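You operate a simulated robot arm through the tools that you are given. There is no shell and no other tool. Be economical: measure what you need, move in short steps, check, and stop when the job is done.

The job below is to be done with a simulated robot arm. You get a single attempt, and the scene is never put back.

JOB
Rub the water mark off the shelf board and oil the patch.
Fine: clamp the board first; rubbing pad, then the oil pad from the oil tin; both pads back, clamp open again.

The check looks at the end state, three seconds after you hand in, the way a careful person would. Anything else that was tipped, shoved, dropped, spilled or broken makes it a failure.

ROBOT AND FRAMES
A 6-joint arm with a two-finger parallel gripper, fixed in place. Base frame: the origin is at the foot of the arm, x ahead of it, y to its left, z up; the work surface is at about z = 79.4. Readings come in cm, rad, newtons and seconds.
With the tool pointing down near the work surface it reaches from about 32 to 76 cm from the base axis. Its first joint turns from -1.152 to 1.152 rad. Payload 2.45 kg.
The tool frame sits at the grasp point between the pads (the TCP): z along the fingers, y along the line on which they close. The tips reach 2.4 cm beyond it. Largest opening 6.8 cm; finger width 1.7, thickness 1; the body of the gripper, 4 by 7 cm, starts 4.1 cm behind the TCP.
Orientation is told as [roll, pitch, yaw] about the base's x, y, z axes, in that order, counted from this pose: with the fingers straight down and closing along the base's y, the tool's x points along the base's -x, its y along +y and its z along -z.

CONTROLS
- The arm moves only by the tool drive_tool. Its argument "targets" is one flat list of numbers, 7 for each row, row after row: the turn, a rotation vector about the tool's x, y, z in units of 180 degrees (1.0 is 180 degrees), then the shift along the tool's x, y, z in units of 200 mm (1.0 is 200 mm), then the finger opening in cm, from 0 to 6.8. In form: [ax, ay, az, dx, dy, dz, grip, ax, ay, az, dx, dy, dz, grip, ...]. A call has 1 to 8 rows; each row is the pose to reach, as a shift and turn from the pose commanded when the call began, along the tool's axes at that moment. A call with a number of a shift or a turn outside -1 to 1 is refused whole. Rows are played at 5 a second. More than 5 cm and 0.15 rad between two rows, or a gripper value outside its range, and nothing of the call is played. Where a pose cannot be reached the arm comes as near as it can. A force on the tool above 40 N (or 10 N above the force at the start of the call, whichever is more), or a blocked arm, ends the call early, and 0.2 s more pass. The fingers move at their own pace (about 10.8 cm/s each) and stop on an object; they squeeze with about 39 N. The grip force told is the motor's: it shows also when the fingers shut on nothing. Time passes only in rows, and 0.2 s behind the last, so rows that repeat a pose let the fingers close. The reply holds the time, the measured pose of the TCP, the force on the tool along the base axes, the opening and the grip force, in the units named above and with some noise, and new pictures: "show" is both (left out), scene, wrist or none.
- Cameras (640 x 400 px; columns grow to the right, rows downward): "scene" is fixed at [16.71, 41.67, 146.31]; the picture's right is [-0.76, -0.65, 0.00], its down [-0.38, 0.44, -0.81] and it looks along [0.53, -0.61, -0.59] (base axes); focal length 324 px, centre (320, 200). "wrist" rides on the gripper at [-3.2, 0, -3.9] in the tool frame; the picture's right is [0.00, -1.00, 0.00], its down [0.97, 0.00, -0.24] and it looks along [0.24, 0.00, 0.97] (tool axes); focal length 218 px, centre (320, 200). There is no depth. A picture from a camera that has moved, and an enlarged one, comes with that camera's place and axes in the base frame and with its lens.
- enlarge(camera, box): a new picture of the part [left, top, right, bottom] of that camera's present view, enlarged. The clock stands still meanwhile.
- close_job(): hands the job in; it is judged then, once.

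Work in short steps. Places have to be worked out from the pictures, the camera data and where the tool is seen: move nearer, look again, correct. Check each grasp and each placing, and mend what went wrong. You have 120 turns and 150 pictures in all, those below and enlarged ones among them. Open the gripper and draw the arm clear of the work before you hand the job in, unless the task says otherwise; then end with one line.

The tools are called after "Call:" as a command line: name --argument value ..., lists and objects as JSON in quotes. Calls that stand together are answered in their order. drive_tool: Moves the arm, as the interface text tells. Its arguments: {"type":"object","properties":{"targets":{"type":"array"},"show":{"type":"string","enum":["both","scene","wrist","none"]}},"required":["targets"]} The other tools are called the same way: enlarge (camera, box) takes an enlarged picture of a part of a camera's view; close_job () hands the job in.

At the start:

```text
time_s: 0.0
tcp_pos: [41.4, -6.48, 106.94]
tool_rot: [0.001, 0.001, 0.0]
wrist_force: [-0.7, -0.5, -0.9]
opening: 6.82
gripper_force: 0.0
```

scene: 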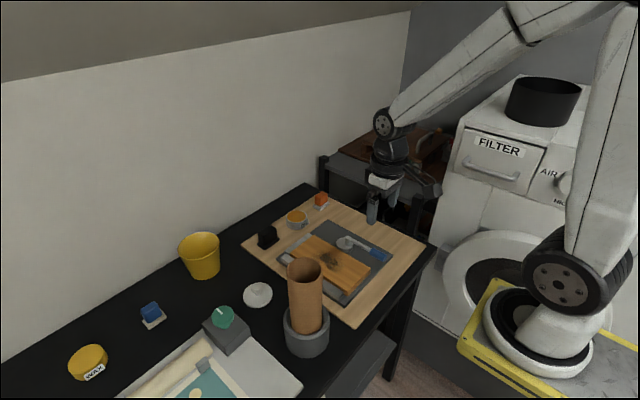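
wrist: 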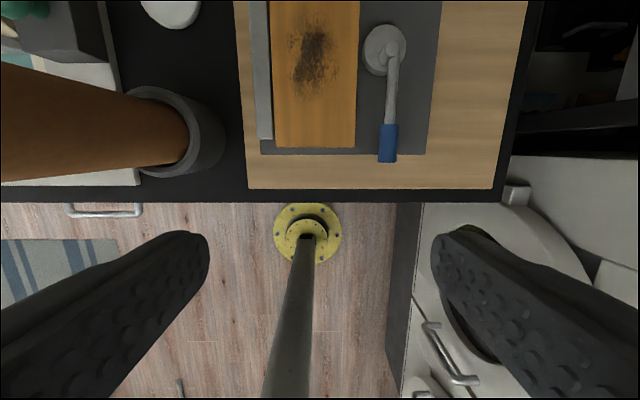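

I'll start by looking closely at the work area from both cameras.

Call:
enlarge --camera "scene" --box '[230, 170, 450, 330]'

Call:
enlarge --camera "scene" --box '[50, 220, 350, 400]'

Call:
enlarge --camera "wrist" --box '[220, 0, 540, 200]'

```text
2.50 times, centred on (340, 250) of scene
camera zoom: at [16.71, 41.67, 146.31], right [-0.76, -0.65, 0.0], down [-0.38, 0.44, -0.81], along [0.53, -0.61, -0.59], focal length 811 px, centre (270, 75)
```

zoom: 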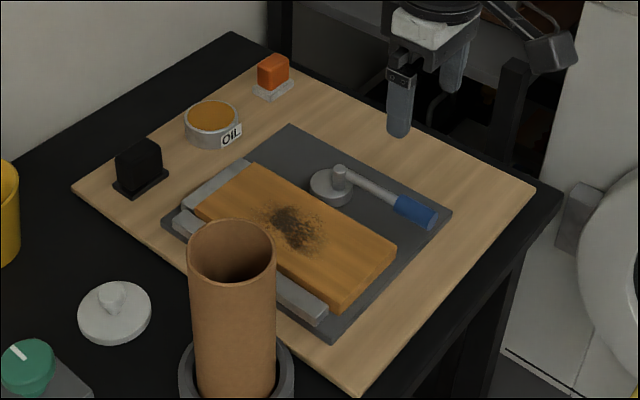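

```text
2.13 times, centred on (200, 310) of scene
camera zoom: at [16.71, 41.67, 146.31], right [-0.76, -0.65, 0.0], down [-0.38, 0.44, -0.81], along [0.53, -0.61, -0.59], focal length 692 px, centre (576, -35)
```

zoom: 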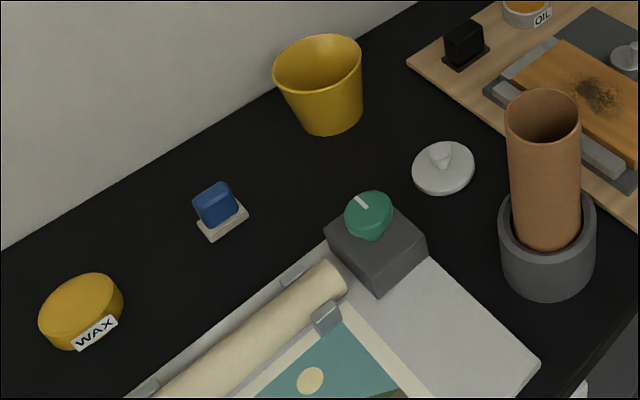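

```text
2.00 times, centred on (380, 100) of wrist
camera zoom: at [44.66, -6.72, 110.87], right [0.0, -1.0, 0.0], down [-0.97, 0.0, 0.24], along [-0.24, 0.0, -0.97], focal length 436 px, centre (200, 400)
```

zoom: 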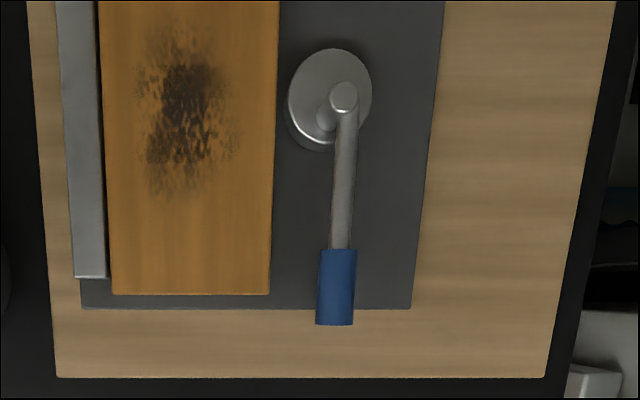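

The board lies between a fence on its +y side and a cam lever on its -y side; the black pad, the oil tin and the orange pad are farther off in +x. I'll move forward at height to look from above.

Call:
drive_tool --targets '[0, 0, 0, -0.2, 0, 0, 6.8, 0, 0, 0, -0.4, 0, 0, 6.8, 0, 0, 0, -0.6, 0, 0, 6.8, 0, 0, 0, -0.8, 0, 0, 6.8]' --show "both"

```text
time_s: 1.0
tcp_pos: [57.65, -6.57, 107.07]
tool_rot: [-0.002, 0.001, 0.0]
wrist_force: [-0.3, 0.1, -0.8]
opening: 6.79
gripper_force: 0.1
camera wrist: at [60.78, -6.63, 110.96], right [0.0, -1.0, 0.0], down [-0.97, 0.0, 0.24], along [-0.24, 0.0, -0.97], focal length 218 px, centre (320, 200)
```

scene: 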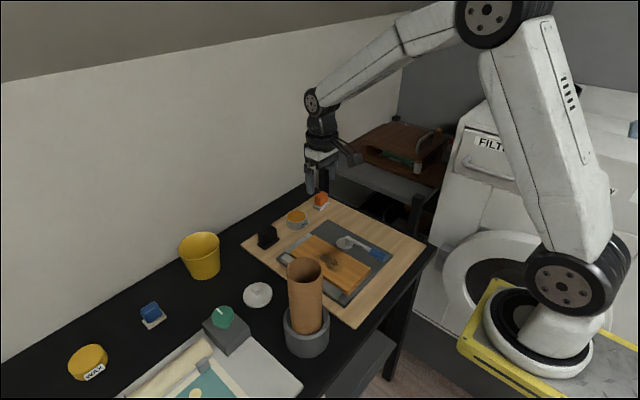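
wrist: 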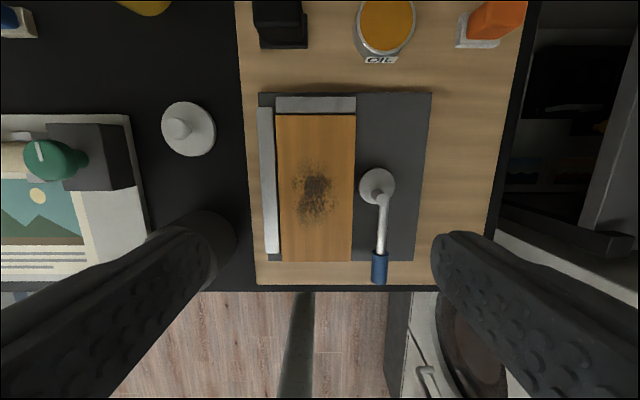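

Call:
enlarge --camera "wrist" --box '[230, 80, 450, 290]'

Call:
enlarge --camera "wrist" --box '[230, 0, 550, 90]'

Call:
enlarge --camera "scene" --box '[310, 215, 410, 280]'

```text
1.90 times, centred on (340, 185) of wrist
camera zoom: at [60.78, -6.63, 110.96], right [0.0, -1.0, 0.0], down [-0.97, 0.0, 0.24], along [-0.24, 0.0, -0.97], focal length 416 px, centre (282, 229)
```

zoom: 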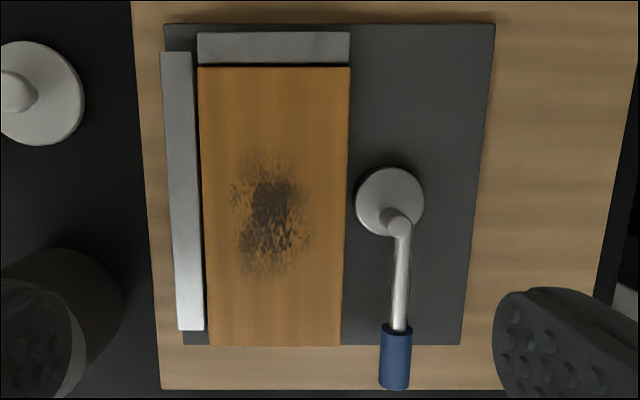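

```text
2.00 times, centred on (390, 45) of wrist
camera zoom: at [60.78, -6.63, 110.96], right [0.0, -1.0, 0.0], down [-0.97, 0.0, 0.24], along [-0.24, 0.0, -0.97], focal length 436 px, centre (180, 510)
```

zoom: 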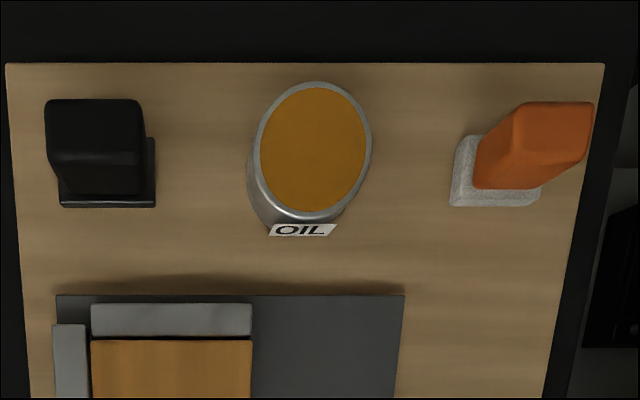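

```text
6.15 times, centred on (360, 248) of scene
camera zoom: at [16.71, 41.67, 146.31], right [-0.76, -0.65, 0.0], down [-0.38, 0.44, -0.81], along [0.53, -0.61, -0.59], focal length 1997 px, centre (74, -92)
```

zoom: 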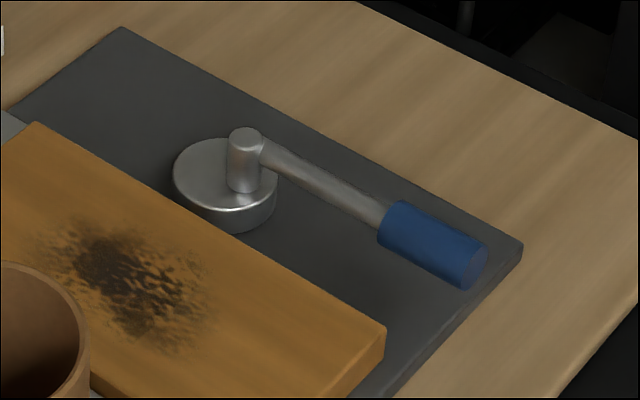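

Triangulating the two wrist views puts the lever pivot at about (54.5, -14.1), the blue grip at about (45.2, -14.6, z≈85) and the board top at z≈82.4. The disc is offset opposite the handle, so swinging the handle toward -y pushes the cam into the board. I'll move above the grip.

Call:
drive_tool --targets '[0, 0, 0, 0.104, -0.066, 0.125, 4, 0, 0, 0, 0.208, -0.132, 0.25, 4, 0, 0, 0, 0.312, -0.198, 0.375, 4, 0, 0, 0, 0.416, -0.264, 0.5, 4, 0, 0, 0, 0.52, -0.33, 0.625, 4, 0, 0, 0, 0.6225, -0.3965, 0.75, 4]' --show "both"

```text
time_s: 2.4
tcp_pos: [45.09, -14.59, 91.65]
tool_rot: [0.0, 0.001, -0.001]
wrist_force: [0.3, 0.2, 0.0]
opening: 3.99
gripper_force: 0.1
camera wrist: at [48.25, -14.56, 95.55], right [0.0, -1.0, 0.0], down [-0.97, 0.0, 0.24], along [-0.24, 0.0, -0.97], focal length 218 px, centre (320, 200)
```

scene: 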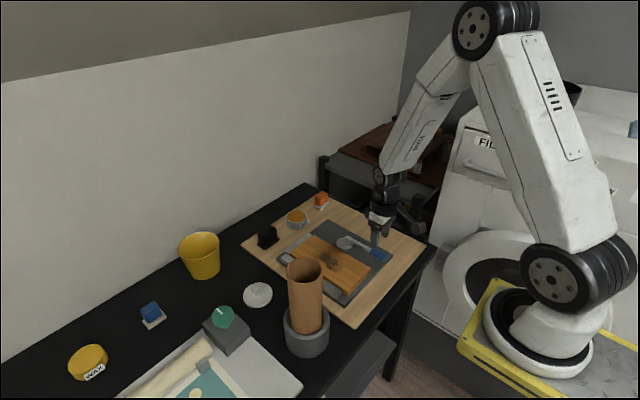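
wrist: 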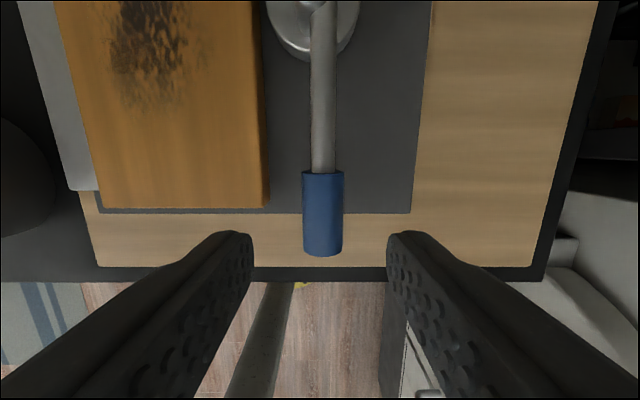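

The handle is centred between the fingers. I'll go down to cage it and check.

Call:
drive_tool --targets '[0, 0, 0, 0, 0, 0.15, 4, 0, 0, 0, 0, 0, 0.3, 4, 0, 0, 0, 0, 0, 0.3, 2.8, 0, 0, 0, 0, 0, 0.3, 2.8]' --show "wrist"

```text
time_s: 3.4
tcp_pos: [45.3, -14.37, 85.94]
tool_rot: [0.001, 0.001, 0.001]
wrist_force: [0.0, -0.2, 0.6]
opening: 2.78
gripper_force: 0.0
camera wrist: at [48.51, -14.63, 89.92], right [0.0, -1.0, 0.0], down [-0.97, 0.0, 0.24], along [-0.24, 0.0, -0.97], focal length 218 px, centre (320, 200)
```

wrist: 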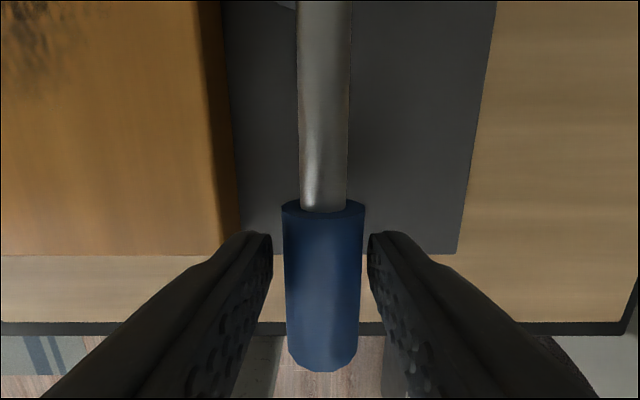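

The handle is caged. I'll swing it along an arc toward -y with the yaw following, and watch the force.

Call:
drive_tool --targets '[0, 0, -0.0446, -0.0045, -0.0649, 0, 2.8, 0, 0, -0.0891, -0.0181, -0.1285, 0, 2.8, 0, 0, -0.1337, -0.0405, -0.1896, 0, 2.8, 0, 0, -0.1783, -0.0709, -0.247, 0, 2.8]' --show "wrist"

```text
time_s: 4.4
tcp_pos: [46.59, -19.58, 86.12]
tool_rot: [-0.001, 0.001, 0.562]
wrist_force: [-0.8, 1.5, -0.2]
opening: 2.91
gripper_force: 0.9
camera wrist: at [49.25, -17.98, 89.91], right [0.53, -0.85, 0.0], down [-0.82, -0.52, 0.24], along [-0.2, -0.13, -0.97], focal length 218 px, centre (320, 200)
```

wrist: 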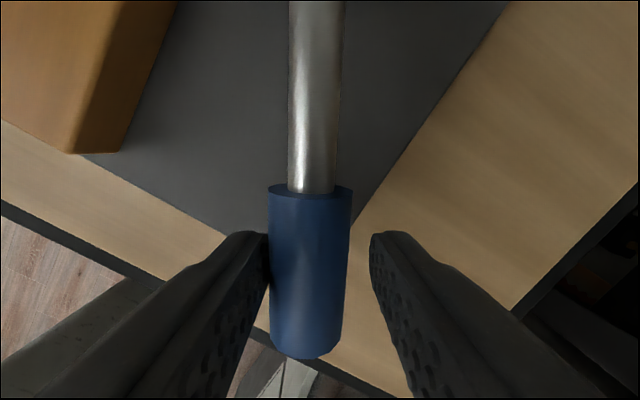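

It is moving freely at about 1.7 N. I'll continue the arc.

Call:
drive_tool --targets '[0, 0, -0.0446, -0.0045, -0.0649, 0, 2.8, 0, 0, -0.0891, -0.0181, -0.1285, 0, 2.8, 0, 0, -0.1337, -0.0405, -0.1896, 0, 2.8]' --show "both"

```text
time_s: 5.2
tcp_pos: [49.27, -22.24, 86.11]
tool_rot: [0.0, -0.001, 0.984]
wrist_force: [-0.5, 1.5, 0.4]
opening: 2.95
gripper_force: 0.4
camera wrist: at [51.06, -19.79, 89.95], right [0.83, -0.55, 0.0], down [-0.54, -0.81, 0.24], along [-0.13, -0.2, -0.97], focal length 218 px, centre (320, 200)
```

scene: 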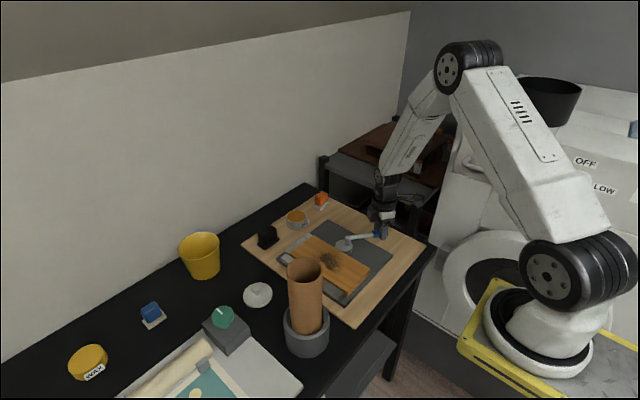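
wrist: 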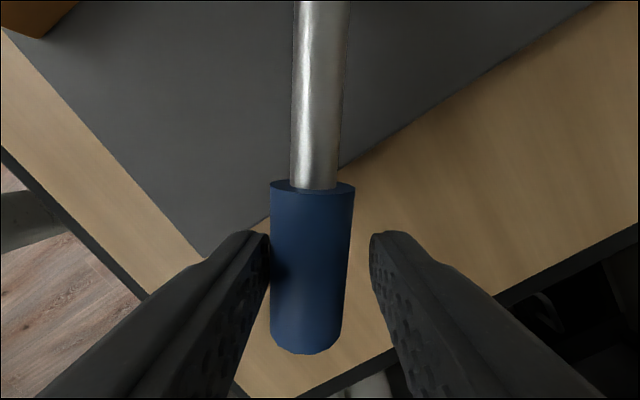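

Call:
enlarge --camera "scene" --box '[300, 210, 400, 280]'

Call:
drive_tool --targets '[0, 0, -0.0446, -0.0045, -0.0649, 0, 2.8, 0, 0, -0.0891, -0.0181, -0.1285, 0, 2.8]' --show "wrist"

```text
5.71 times, centred on (350, 245) of scene
camera zoom: at [16.71, 41.67, 146.31], right [-0.76, -0.65, 0.0], down [-0.38, 0.44, -0.81], along [0.53, -0.61, -0.59], focal length 1854 px, centre (149, -57)
```

zoom: 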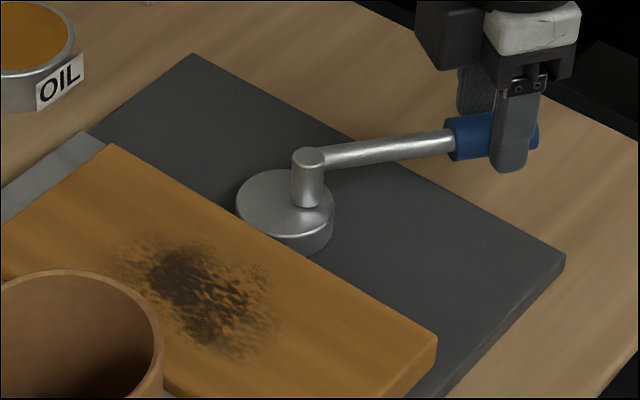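

```text
time_s: 5.8
tcp_pos: [51.68, -23.45, 85.94]
tool_rot: [0.002, 0.002, 1.261]
wrist_force: [-4.0, 3.7, -0.8]
opening: 3.19
gripper_force: 2.4
camera wrist: at [52.63, -20.51, 89.9], right [0.95, -0.3, 0.0], down [-0.29, -0.93, 0.24], along [-0.07, -0.23, -0.97], focal length 218 px, centre (320, 200)
```

wrist: 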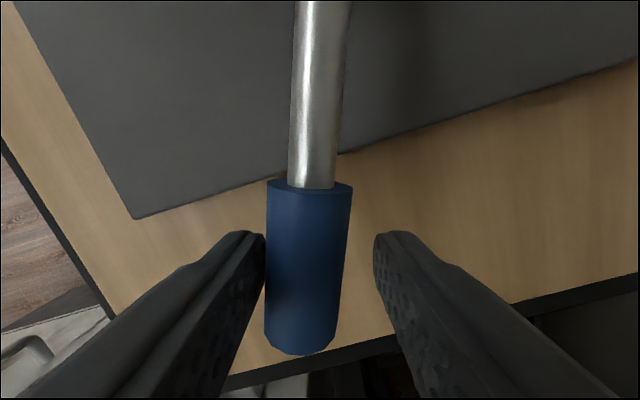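

The force has risen to about 5 N, so the cam is probably touching the board. I'll press further in small steps.

Call:
drive_tool --targets '[0, 0, -0.0318, -0.0023, -0.0464, 0, 2.4, 0, 0, -0.0637, -0.0093, -0.0924, 0, 2.4, 0, 0, -0.0955, -0.0208, -0.1374, 0, 2.4]' --show "both"

Call:
enlarge --camera "scene" --box '[270, 210, 400, 290]'

```text
time_s: 6.6
tcp_pos: [54.22, -23.72, 85.74]
tool_rot: [0.006, -0.003, 1.56]
wrist_force: [-21.3, 2.3, 8.1]
opening: 4.15
gripper_force: 11.1
camera wrist: at [54.23, -20.69, 89.66], right [1.0, -0.01, -0.01], down [-0.01, -0.97, 0.24], along [-0.01, -0.24, -0.97], focal length 218 px, centre (320, 200)
```

scene: 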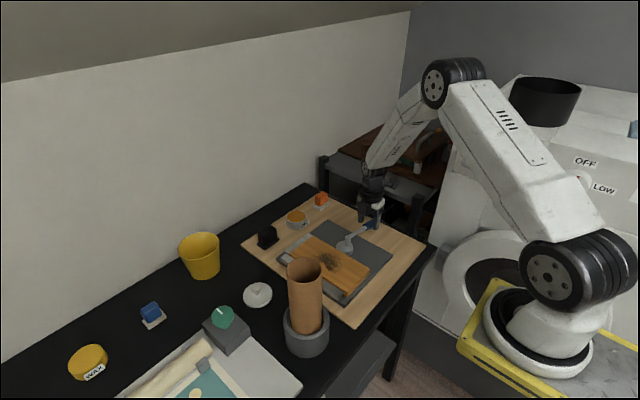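
wrist: 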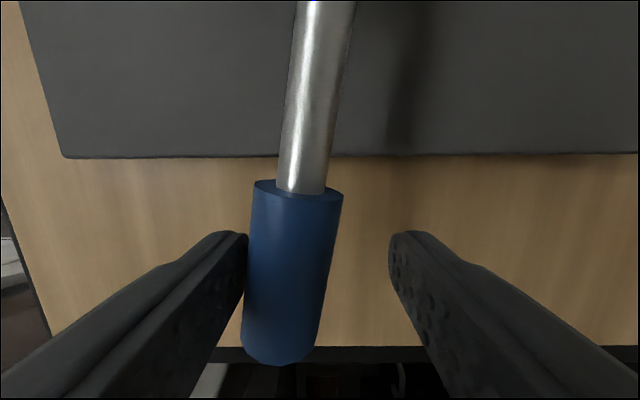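

```text
4.92 times, centred on (335, 250) of scene
camera zoom: at [16.64, 41.68, 146.32], right [-0.76, -0.65, 0.0], down [-0.38, 0.44, -0.81], along [0.53, -0.61, -0.59], focal length 1598 px, centre (246, -46)
```

zoom: 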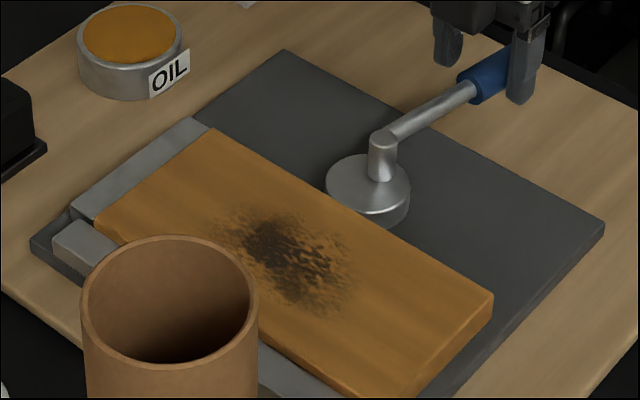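

The cam now looks pressed against the board, with 21 N on the lever. I'll open the fingers to see whether the lever holds by itself.

Call:
drive_tool --targets '[0, 0, 0, 0, 0, 0, 6, 0, 0, 0, 0, 0, 0, 6, 0, 0, 0, 0, 0, 0, 6]' --show "wrist"

```text
time_s: 7.4
tcp_pos: [54.5, -23.75, 85.76]
tool_rot: [0.0, -0.001, 1.56]
wrist_force: [0.0, -0.2, 0.4]
opening: 5.99
gripper_force: 0.1
camera wrist: at [54.48, -20.72, 89.72], right [1.0, -0.01, 0.0], down [-0.01, -0.97, 0.24], along [0.0, -0.24, -0.97], focal length 218 px, centre (320, 200)
```

wrist: 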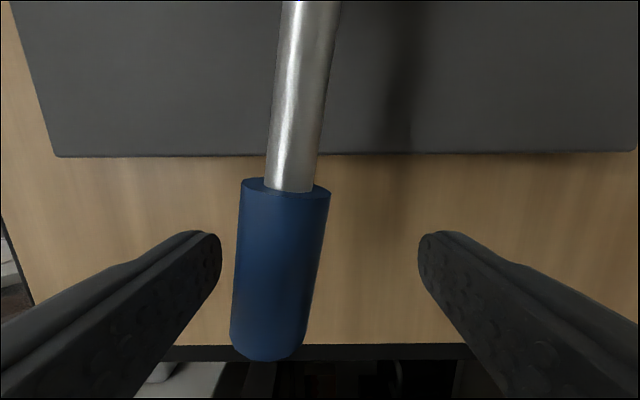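

The lever holds with no force on it. I'll give it one slightly firmer push to be sure the clamp is tight, then release.

Call:
drive_tool --targets '[0, 0, 0, 0, 0, 0, 3, 0, 0, 0, 0, 0, 0, 2.2, 0, 0, 0, 0, -0.03, 0, 2.2, 0, 0, 0, 0, -0.03, 0, 2.2]' --show "wrist"

```text
time_s: 8.4
tcp_pos: [54.64, -23.74, 85.63]
tool_rot: [0.009, -0.006, 1.56]
wrist_force: [-31.9, -7.3, -1.3]
opening: 4.71
gripper_force: 15.9
camera wrist: at [54.59, -20.62, 89.62], right [1.0, -0.01, -0.01], down [-0.01, -0.97, 0.24], along [-0.01, -0.24, -0.97], focal length 218 px, centre (320, 200)
```

wrist: 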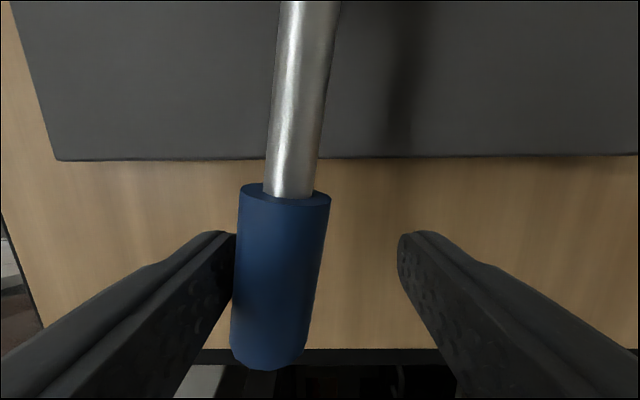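

A 32 N push moves it no further, so the clamp is tight. I'll release, lift and turn the tool back.

Call:
drive_tool --targets '[0, 0, 0, 0, 0, 0, 6.5, 0, 0, 0, 0, 0.03, 0, 6.5, 0, 0, 0, 0, 0.03, -0.2, 6.5, 0, 0, 0, 0, 0.03, -0.4, 6.5, 0, 0, 0, 0, 0.03, -0.6, 6.5]' --show "none"

Call:
drive_tool --targets '[0, 0, 0.0463, 0.1, 0.05, 0, 6.8, 0, 0, 0.0926, 0.2, 0.1, 0, 6.8, 0, 0, 0.139, 0.3, 0.15, 0, 6.8, 0, 0, 0.1853, 0.4, 0.2, 0, 6.8, 0, 0, 0.2316, 0.4, 0.2, 0, 6.8, 0, 0, 0.278, 0.4, 0.2, 0, 6.8, 0, 0, 0.324, 0.4, 0.2, 0, 6.8]' --show "none"

```text
time_s: 9.6
tcp_pos: [54.05, -24.01, 97.82]
tool_rot: [-0.001, 0.0, 1.56]
wrist_force: [0.3, -0.6, 0.0]
opening: 6.49
gripper_force: 0.0
```

```text
time_s: 11.2
tcp_pos: [49.94, -31.78, 98.03]
tool_rot: [0.0, 0.0, 0.54]
wrist_force: [-0.7, 0.0, 0.7]
opening: 6.83
gripper_force: 0.1
```

That shift went the wrong way because of the tool's yaw, but it hit nothing. I'll undo the remaining yaw while coming back toward the work.

Call:
drive_tool --targets '[0, 0, 0.043, -0.18, 0.08, 0, 6.8, 0, 0, 0.086, -0.36, 0.16, 0, 6.8, 0, 0, 0.129, -0.54, 0.245, 0, 6.8, 0, 0, 0.172, -0.72, 0.326, 0, 6.8]' --show "none"

Call:
drive_tool --targets '[0, 0, 0, -0.15, 0.15, 0, 6.8, 0, 0, 0, -0.3, 0.3, 0, 6.8, 0, 0, 0, -0.45, 0.45, 0, 6.8, 0, 0, 0, -0.5, 0.6, 0, 6.8]' --show "both"

```text
time_s: 12.2
tcp_pos: [59.1, -18.65, 98.21]
tool_rot: [0.0, 0.001, 0.0]
wrist_force: [0.2, -0.3, 0.5]
opening: 6.81
gripper_force: 0.0
```

```text
time_s: 13.2
tcp_pos: [69.32, -6.75, 97.72]
tool_rot: [0.001, 0.0, 0.003]
wrist_force: [-0.4, 0.5, -0.1]
opening: 6.8
gripper_force: 0.1
camera wrist: at [72.51, -6.84, 101.64], right [0.0, -1.0, 0.0], down [-0.97, 0.0, 0.24], along [-0.24, 0.0, -0.97], focal length 218 px, centre (320, 200)
```

scene: 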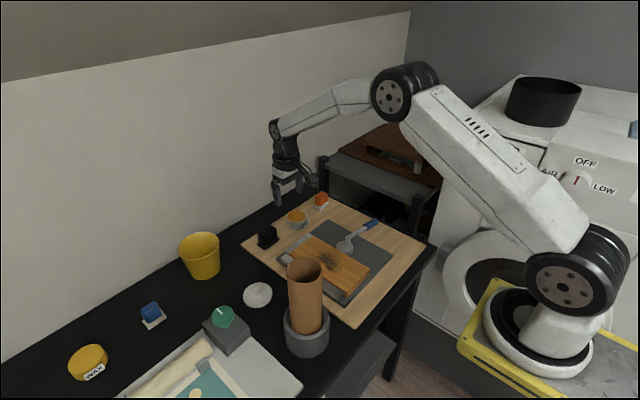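
wrist: 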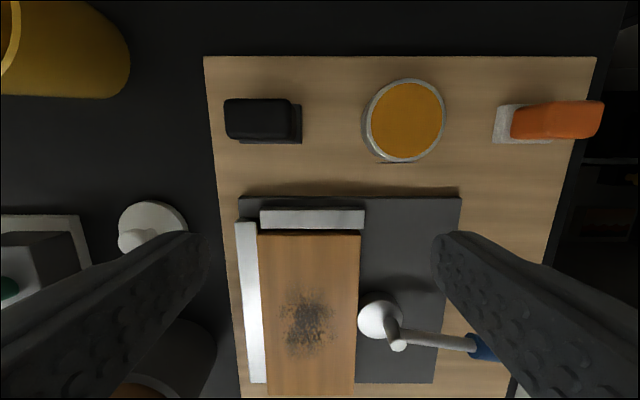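

The clamp lever now points along -y. I'll zoom in on the two pads and the tin.

Call:
enlarge --camera "wrist" --box '[200, 60, 460, 180]'

Call:
enlarge --camera "wrist" --box '[460, 70, 620, 170]'

Call:
enlarge --camera "scene" --box '[240, 180, 340, 250]'

```text
2.46 times, centred on (330, 120) of wrist
camera zoom: at [72.51, -6.84, 101.64], right [0.0, -1.0, 0.0], down [-0.97, 0.0, 0.24], along [-0.24, 0.0, -0.97], focal length 537 px, centre (295, 397)
```

zoom: 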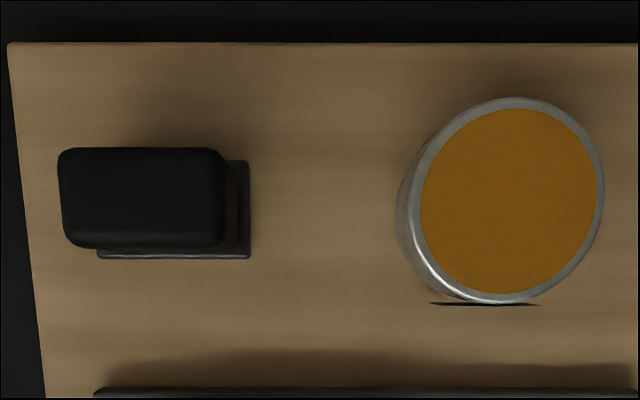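

```text
4.00 times, centred on (540, 120) of wrist
camera zoom: at [72.51, -6.84, 101.64], right [0.0, -1.0, 0.0], down [-0.97, 0.0, 0.24], along [-0.24, 0.0, -0.97], focal length 873 px, centre (-560, 520)
```

zoom: 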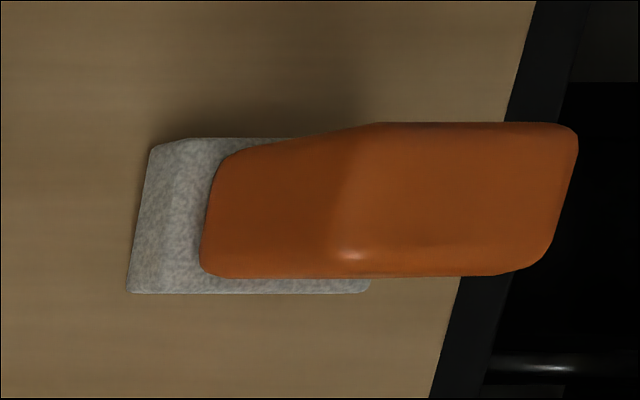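

```text
5.71 times, centred on (290, 215) of scene
camera zoom: at [16.71, 41.67, 146.31], right [-0.76, -0.65, 0.0], down [-0.38, 0.44, -0.81], along [0.53, -0.61, -0.59], focal length 1854 px, centre (491, 114)
```

zoom: 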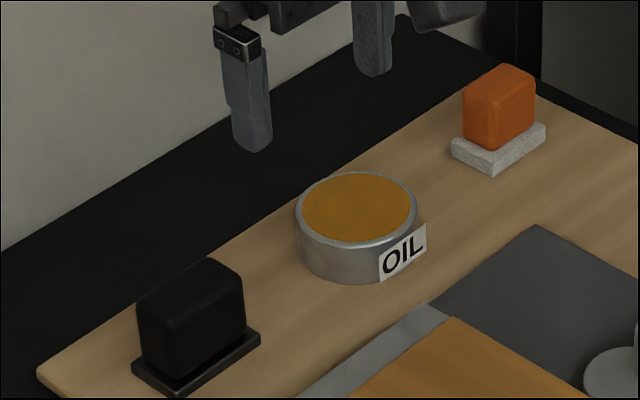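

The black pad's handle works out at about (74.5, -2.2), top z≈84.2, roughly 2.4 × 4.8 cm. I'll move above it with the fingers open and check the centring.

Call:
drive_tool --targets '[0, 0, 0, -0.13, 0.114, 0.1, 6.8, 0, 0, 0, -0.264, 0.2275, 0.2, 6.8, 0, 0, 0, -0.264, 0.2275, 0.386, 6.8]' --show "both"

```text
time_s: 14.0
tcp_pos: [74.51, -2.26, 89.98]
tool_rot: [0.0, 0.0, 0.001]
wrist_force: [-0.5, 0.4, 0.7]
opening: 6.79
gripper_force: 0.1
camera wrist: at [77.7, -2.26, 93.85], right [0.0, -1.0, 0.0], down [-0.97, 0.0, 0.24], along [-0.24, 0.0, -0.97], focal length 218 px, centre (320, 200)
```

scene: 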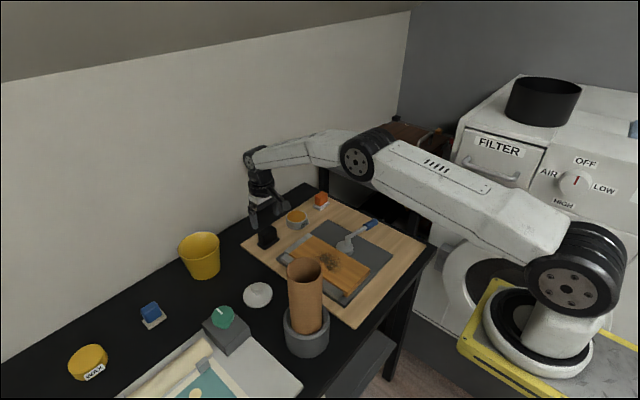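
wrist: 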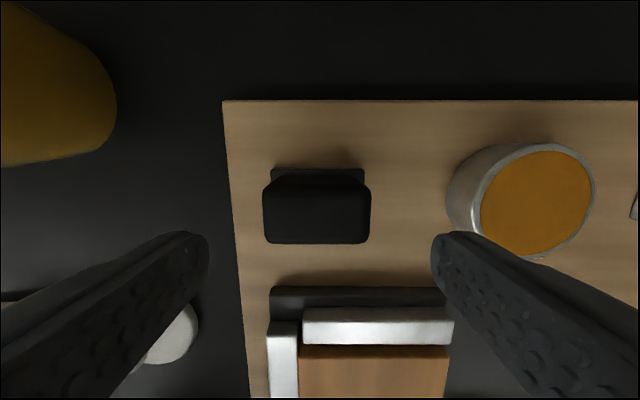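

The handle is centred. I'll go down and grip it.

Call:
drive_tool --targets '[0, 0, 0, 0, 0.005, 0.15, 6.8, 0, 0, 0, 0, 0.005, 0.3, 6.8, 0, 0, 0, 0, 0.005, 0.3, 3, 0, 0, 0, 0, 0.005, 0.3, 3, 0, 0, 0, 0, 0.005, 0.3, 3]' --show "wrist"

```text
time_s: 15.2
tcp_pos: [74.38, -2.17, 84.06]
tool_rot: [0.0, 0.001, 0.003]
wrist_force: [0.0, -0.1, -0.1]
opening: 5.15
gripper_force: 38.7
camera wrist: at [77.65, -2.2, 87.97], right [0.0, -1.0, 0.0], down [-0.97, 0.0, 0.24], along [-0.24, 0.0, -0.97], focal length 218 px, centre (320, 200)
```

wrist: 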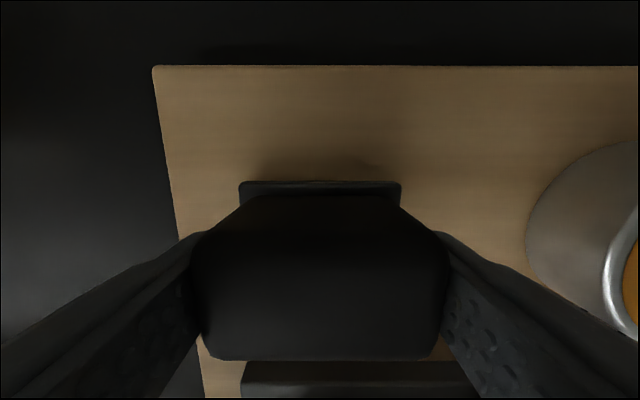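

The black pad is gripped (opening 5.15). I'll lift it and carry it above the mark, whose centre is near (54.6, -5.9) and which spans about x 50.5–58.7, y -3 to -9.

Call:
drive_tool --targets '[0, 0, 0, 0, 0, -0.15, 3, 0, 0, 0, 0, 0, -0.3, 3, 0, 0, 0, 0.2, -0.04, -0.35, 3, 0, 0, 0, 0.4, -0.08, -0.35, 3, 0, 0, 0, 0.6, -0.12, -0.35, 3, 0, 0, 0, 0.8, -0.16, -0.3, 3, 0, 0, 0, 0.98, -0.187, -0.25, 3]' --show "both"

```text
time_s: 16.8
tcp_pos: [54.31, -5.86, 89.35]
tool_rot: [0.001, -0.003, 0.0]
wrist_force: [0.3, -0.1, -1.4]
opening: 5.17
gripper_force: 38.8
camera wrist: at [57.63, -5.89, 93.26], right [0.0, -1.0, 0.0], down [-0.97, 0.0, 0.24], along [-0.24, 0.0, -0.97], focal length 218 px, centre (320, 200)
```

scene: 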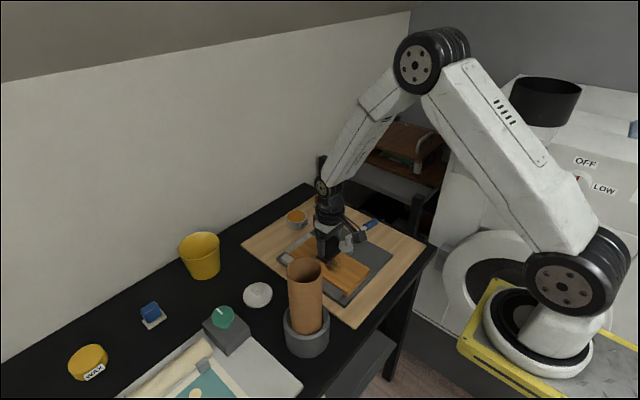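
wrist: 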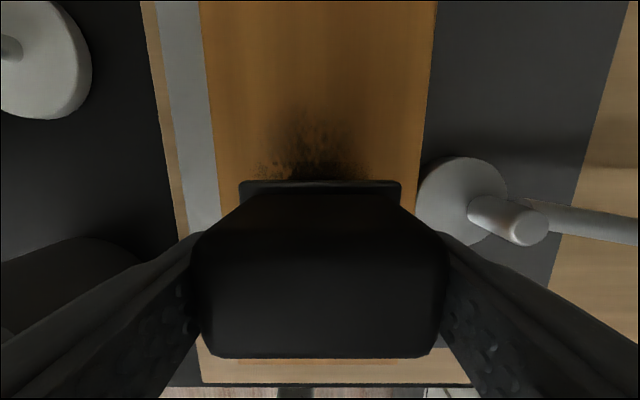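

The pad is over the mark. I'll lower it gently and watch the vertical force.

Call:
drive_tool --targets '[0, 0, 0, 0, 0, 0.05, 3, 0, 0, 0, 0, 0, 0.1, 3, 0, 0, 0, 0, 0, 0.125, 3]' --show "none"

Call:
drive_tool --targets '[0, 0, 0, 0, 0, 0.015, 3, 0, 0, 0, 0, 0, 0.025, 3]' --show "none"

```text
time_s: 17.6
tcp_pos: [54.51, -5.8, 87.22]
tool_rot: [0.0, 0.002, 0.002]
wrist_force: [-7.1, 2.4, 12.8]
opening: 5.14
gripper_force: 39.1
stopped in row 3: the force on the tool passed its limit (the readings are from after the stop); the commanded pose is now the measured one
```

```text
time_s: 18.0
tcp_pos: [54.59, -5.88, 87.23]
tool_rot: [-0.001, 0.006, 0.005]
wrist_force: [-7.1, 1.4, 12.8]
opening: 5.15
gripper_force: 38.8
stopped in row 1: the force on the tool passed its limit (the readings are from after the stop); the commanded pose is now the measured one
```

Contact is at TCP z≈87.25 with about 13 N. I'll start rubbing along x at this height.

Call:
drive_tool --targets '[0, 0, 0, -0.06, 0, 0, 3, 0, 0, 0, -0.12, 0, 0, 3, 0, 0, 0, -0.18, 0, 0, 3, 0, 0, 0, -0.1, 0, 0, 3, 0, 0, 0, -0.02, 0, 0, 3, 0, 0, 0, 0.06, 0, 0, 3, 0, 0, 0, 0.12, 0, 0, 3, 0, 0, 0, 0.18, 0, 0, 3]' --show "wrist"

```text
time_s: 19.8
tcp_pos: [51.16, -5.99, 87.28]
tool_rot: [0.002, 0.006, 0.001]
wrist_force: [1.3, 1.4, 0.4]
opening: 5.18
gripper_force: 39.1
camera wrist: at [54.31, -6.03, 91.12], right [0.0, -1.0, 0.0], down [-0.97, 0.0, 0.24], along [-0.24, 0.0, -0.97], focal length 218 px, centre (320, 200)
```

wrist: 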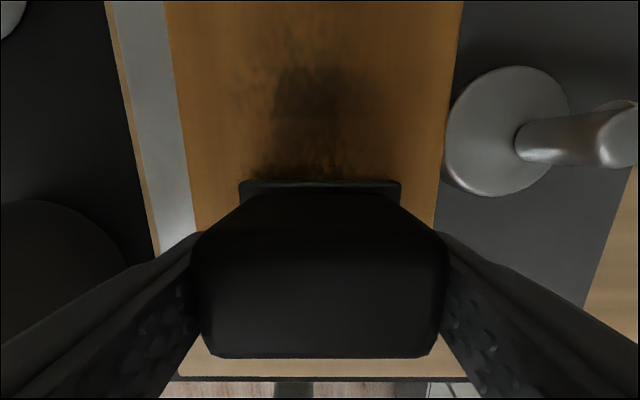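

The mark is fading but the contact got light, about 0.4 N. I'll press 0.1 cm lower and keep stroking.

Call:
drive_tool --targets '[0, 0, 0, -0.04, 0, 0.005, 3, 0, 0, 0, -0.12, 0, 0.005, 3, 0, 0, 0, -0.2, 0, 0.005, 3, 0, 0, 0, -0.28, 0, 0.005, 3, 0, 0, 0, -0.36, 0, 0.005, 3, 0, 0, 0, -0.24, 0, 0.005, 3, 0, 0, 0, -0.12, 0, 0.005, 3, 0, 0, 0, 0, 0, 0.005, 3]' --show "wrist"

```text
time_s: 20.2
tcp_pos: [51.25, -5.93, 87.2]
tool_rot: [0.002, 0.019, 0.003]
wrist_force: [-8.0, -0.1, 16.1]
opening: 5.16
gripper_force: 39.1
stopped in row 1: the force on the tool passed its limit (the readings are from after the stop); the commanded pose is now the measured one
camera wrist: at [54.46, -6.05, 91.08], right [0.0, -1.0, 0.0], down [-0.97, 0.0, 0.26], along [-0.26, 0.0, -0.97], focal length 218 px, centre (320, 200)
```

wrist: 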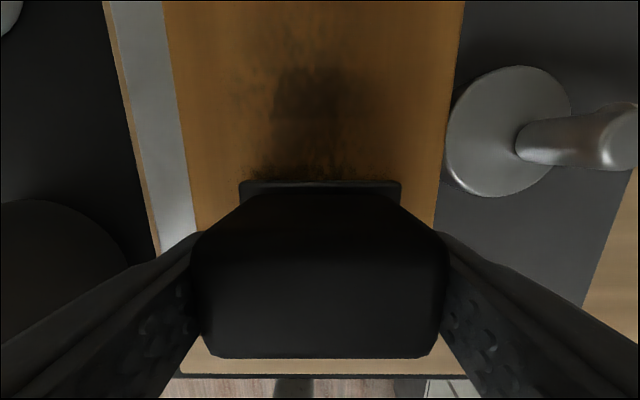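

It is stiff: about 0.1 cm takes it to the limit. It now sits at 16 N, so I'll stroke at this height.

Call:
drive_tool --targets '[0, 0, 0, -0.04, 0, 0, 3, 0, 0, 0, -0.12, 0, 0, 3, 0, 0, 0, -0.2, 0, 0, 3, 0, 0, 0, -0.28, 0, 0, 3, 0, 0, 0, -0.36, 0, 0, 3, 0, 0, 0, -0.24, 0, 0, 3, 0, 0, 0, -0.12, 0, 0, 3, 0, 0, 0, 0, 0, 0, 3]' --show "wrist"

```text
time_s: 21.3
tcp_pos: [57.17, -5.91, 87.28]
tool_rot: [0.001, 0.023, 0.001]
wrist_force: [-4.2, 2.3, 8.2]
opening: 5.15
gripper_force: 39.0
stopped in row 5: the force on the tool passed its limit (the readings are from after the stop); the commanded pose is now the measured one
camera wrist: at [60.48, -6.14, 91.08], right [0.0, -1.0, 0.0], down [-0.97, 0.0, 0.26], along [-0.26, 0.0, -0.97], focal length 218 px, centre (320, 200)
```

wrist: 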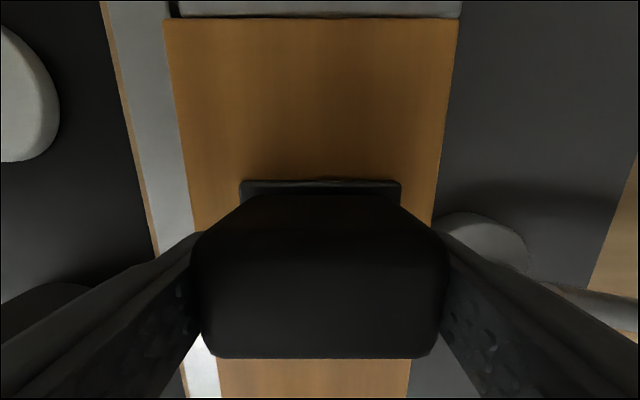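

The tool has pitched by 0.023 rad, so its x strokes are no longer level. I'll correct the pitch and continue rubbing in the other direction.

Call:
drive_tool --targets '[0, -0.0073, 0, 0, 0, -0.002, 3, 0, -0.0073, 0, 0.08, 0, -0.002, 3, 0, -0.0073, 0, 0.16, 0, -0.002, 3, 0, -0.0073, 0, 0.24, 0, -0.002, 3, 0, -0.0073, 0, 0.32, 0, -0.002, 3]' --show "none"

```text
time_s: 22.5
tcp_pos: [50.91, -5.97, 87.46]
tool_rot: [0.003, 0.0, 0.0]
wrist_force: [-0.4, -0.9, -0.3]
opening: 5.16
gripper_force: 38.9
```

The pitch is level again but the pad has lifted to 87.46. I'll lower it in fine steps and stroke in the same call.

Call:
drive_tool --targets '[0, 0, 0, 0, 0, 0.006, 3, 0, 0, 0, 0, 0, 0.009, 3, 0, 0, 0, -0.08, 0, 0.01, 3, 0, 0, 0, -0.16, 0, 0.01, 3, 0, 0, 0, -0.24, 0, 0.01, 3, 0, 0, 0, -0.32, 0, 0.01, 3, 0, 0, 0, -0.38, 0, 0.01, 3]' --show "none"

```text
time_s: 24.1
tcp_pos: [58.3, -5.85, 87.27]
tool_rot: [0.002, 0.0, 0.002]
wrist_force: [-19.6, -3.5, 28.6]
opening: 5.13
gripper_force: 39.5
```

Good contact, about 28 N. I'll stroke back and forth, easing off slightly.

Call:
drive_tool --targets '[0, 0, 0, 0.08, 0, -0.002, 3, 0, 0, 0, 0.16, 0, -0.002, 3, 0, 0, 0, 0.24, 0, -0.002, 3, 0, 0, 0, 0.34, 0, -0.002, 3, 0, 0, 0, 0.26, 0, -0.002, 3, 0, 0, 0, 0.18, 0, -0.002, 3, 0, 0, 0, 0.1, 0, -0.002, 3, 0, 0, 0, 0.02, 0, -0.002, 3]' --show "wrist"

```text
time_s: 25.9
tcp_pos: [58.12, -6.02, 87.09]
tool_rot: [0.001, -0.003, 0.002]
wrist_force: [-13.3, -1.6, 22.3]
opening: 5.16
gripper_force: 39.1
camera wrist: at [61.19, -6.09, 91.1], right [0.0, -1.0, 0.0], down [-0.97, 0.0, 0.24], along [-0.24, 0.0, -0.97], focal length 218 px, centre (320, 200)
```

wrist: 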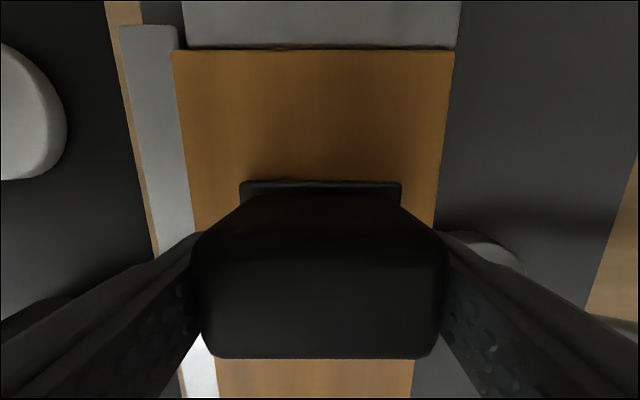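

The contact is good. Next come the side lanes: one stroke back near y≈-4.4, then over to y≈-7.5.

Call:
drive_tool --targets '[0, 0, 0, 0, 0.07, 0, 3, 0, 0, 0, 0.08, 0.07, 0, 3, 0, 0, 0, 0.16, 0.07, 0, 3, 0, 0, 0, 0.24, 0.07, 0, 3, 0, 0, 0, 0.32, 0.07, 0, 3, 0, 0, 0, 0.39, 0.07, 0, 3, 0, 0, 0, 0.39, 0, 0, 3, 0, 0, 0, 0.39, -0.08, 0, 3]' --show "none"

Call:
drive_tool --targets '[0, 0, 0, -0.08, 0, 0, 3, 0, 0, 0, -0.16, 0, 0, 3, 0, 0, 0, -0.24, 0, 0, 3, 0, 0, 0, -0.32, 0, 0, 3, 0, 0, 0, -0.4, 0, 0, 3, 0, 0, 0, -0.4, 0.08, 0, 3]' --show "none"

```text
time_s: 27.7
tcp_pos: [49.91, -7.55, 87.16]
tool_rot: [0.003, 0.0, 0.002]
wrist_force: [0.6, 12.6, 15.0]
opening: 5.13
gripper_force: 39.3
```

```text
time_s: 28.0
tcp_pos: [49.98, -7.67, 87.2]
tool_rot: [0.005, 0.015, 0.001]
wrist_force: [-6.4, 2.1, 14.8]
opening: 5.15
gripper_force: 39.2
stopped in row 1: the force on the tool passed its limit (the readings are from after the stop); the commanded pose is now the measured one
```

Stopped again, with a slight pitch. I'll level it and stroke with less pressure.

Call:
drive_tool --targets '[0, -0.0048, 0, 0, 0, -0.003, 3, 0, -0.0048, 0, -0.06, 0, -0.005, 3, 0, -0.0048, 0, -0.14, 0, -0.005, 3, 0, -0.0048, 0, -0.22, 0, -0.005, 3, 0, -0.0048, 0, -0.3, 0, -0.005, 3, 0, -0.0048, 0, -0.38, 0, -0.005, 3, 0, -0.0048, 0, -0.42, 0, -0.005, 3]' --show "none"

```text
time_s: 29.6
tcp_pos: [58.37, -7.47, 87.06]
tool_rot: [0.008, -0.003, 0.001]
wrist_force: [-3.9, -1.4, 3.6]
opening: 5.16
gripper_force: 39.2
```

That lane is done. I'll lift and move aside to inspect the mark.

Call:
drive_tool --targets '[0, 0, 0, 0, 0, -0.1, 3, 0, 0, 0, 0, 0.05, -0.3, 3, 0, 0, 0, -0.2, 0.08, -0.4, 3, 0, 0, 0, -0.4, 0.08, -0.4, 3]' --show "both"

Call:
enlarge --camera "scene" --box '[270, 215, 400, 295]'

```text
time_s: 30.6
tcp_pos: [66.5, -5.7, 95.28]
tool_rot: [0.005, 0.001, 0.002]
wrist_force: [-0.2, 0.0, -1.6]
opening: 5.15
gripper_force: 38.9
camera wrist: at [69.6, -5.82, 99.13], right [0.0, -1.0, -0.01], down [-0.97, 0.0, 0.24], along [-0.24, 0.01, -0.97], focal length 218 px, centre (320, 200)
```

scene: 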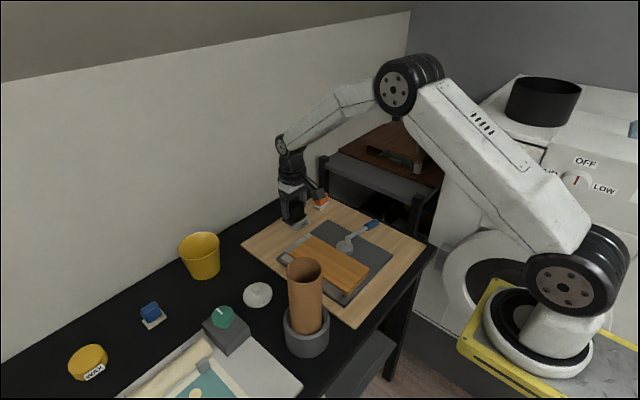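
wrist: 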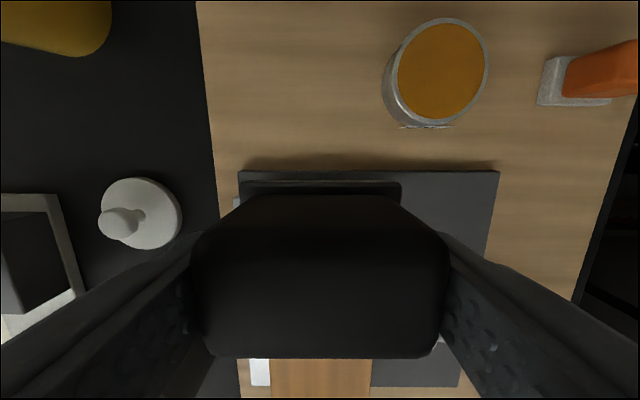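

```text
4.92 times, centred on (335, 255) of scene
camera zoom: at [16.71, 41.67, 146.31], right [-0.76, -0.65, 0.0], down [-0.38, 0.44, -0.81], along [0.53, -0.61, -0.59], focal length 1598 px, centre (246, -71)
```

zoom: 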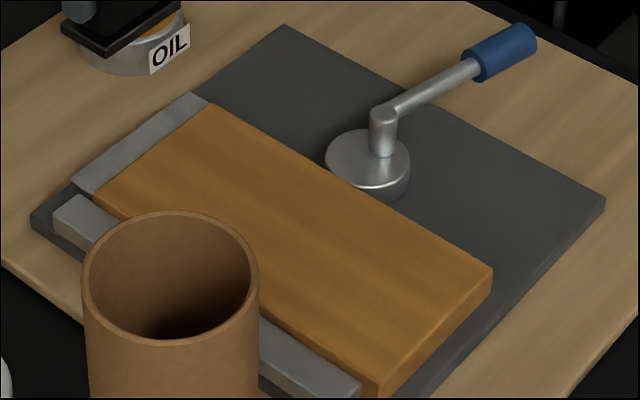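

The mark is completely gone. I'll carry the black pad back to its spot at (74.45, -2.2).

Call:
drive_tool --targets '[0.0016, 0, 0, -0.2, 0.0875, 0, 3, 0.0016, 0, 0, -0.396, 0.175, 0, 3, 0.0016, 0, 0, -0.397, 0.175, 0.2, 3, 0.0016, 0, 0, -0.397, 0.175, 0.4, 3, 0.0016, 0, 0, -0.397, 0.175, 0.5, 3]' --show "wrist"

```text
time_s: 31.8
tcp_pos: [74.23, -2.42, 84.96]
tool_rot: [0.0, -0.001, 0.003]
wrist_force: [-0.2, -0.6, -1.9]
opening: 5.14
gripper_force: 39.3
camera wrist: at [77.46, -2.55, 88.96], right [0.0, -1.0, 0.0], down [-0.97, 0.0, 0.24], along [-0.24, 0.0, -0.97], focal length 218 px, centre (320, 200)
```

wrist: 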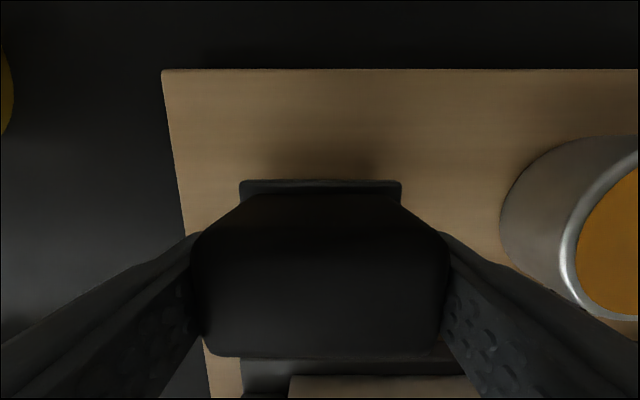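

It is about 0.2 cm off in x and y. I'll correct that, set it down gently and release.

Call:
drive_tool --targets '[0, 0, 0, -0.008, 0.012, 0.015, 3, 0, 0, 0, -0.008, 0.012, 0.03, 3, 0, 0, 0, -0.008, 0.012, 0.04, 3, 0, 0, 0, -0.008, 0.012, 0.044, 3]' --show "none"

```text
time_s: 32.8
tcp_pos: [74.65, -2.17, 84.27]
tool_rot: [0.0, 0.001, 0.001]
wrist_force: [0.1, -1.3, -1.6]
opening: 5.16
gripper_force: 38.7
```

No contact yet, so I'll lower a bit more in fine steps.

Call:
drive_tool --targets '[0, 0, 0, 0, 0, 0.004, 3, 0, 0, 0, 0, 0, 0.008, 3]' --show "none"

```text
time_s: 33.4
tcp_pos: [74.75, -2.16, 84.17]
tool_rot: [-0.001, 0.002, 0.003]
wrist_force: [0.0, 0.1, -1.8]
opening: 5.14
gripper_force: 39.4
```

Call:
drive_tool --targets '[0, 0, 0, 0, 0, 0.004, 3, 0, 0, 0, 0, 0, 0.008, 3]' --show "none"

```text
time_s: 34.0
tcp_pos: [74.71, -2.12, 84.01]
tool_rot: [-0.001, -0.002, 0.002]
wrist_force: [-1.6, 0.0, 2.7]
opening: 5.14
gripper_force: 39.1
```

Contact, with force +2.7 N. I'll release and lift off.

Call:
drive_tool --targets '[0, 0, 0, 0, 0, 0, 6.8, 0, 0, 0, 0, 0, 0, 6.8, 0, 0, 0, 0, 0, -0.1, 6.8, 0, 0, 0, 0, 0, -0.3, 6.8, 0, 0, 0, 0, 0, -0.5, 6.8]' --show "wrist"

```text
time_s: 35.2
tcp_pos: [74.25, -2.08, 93.97]
tool_rot: [0.0, 0.0, 0.001]
wrist_force: [0.7, 0.5, 0.3]
opening: 6.79
gripper_force: 0.1
camera wrist: at [77.45, -2.11, 97.94], right [0.0, -1.0, 0.0], down [-0.97, 0.0, 0.24], along [-0.24, 0.0, -0.97], focal length 218 px, centre (320, 200)
```

wrist: 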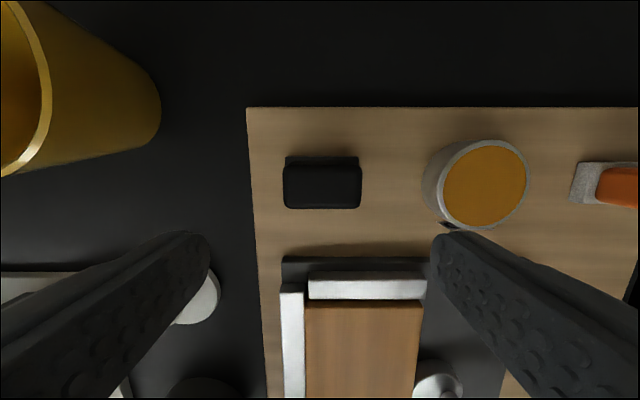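

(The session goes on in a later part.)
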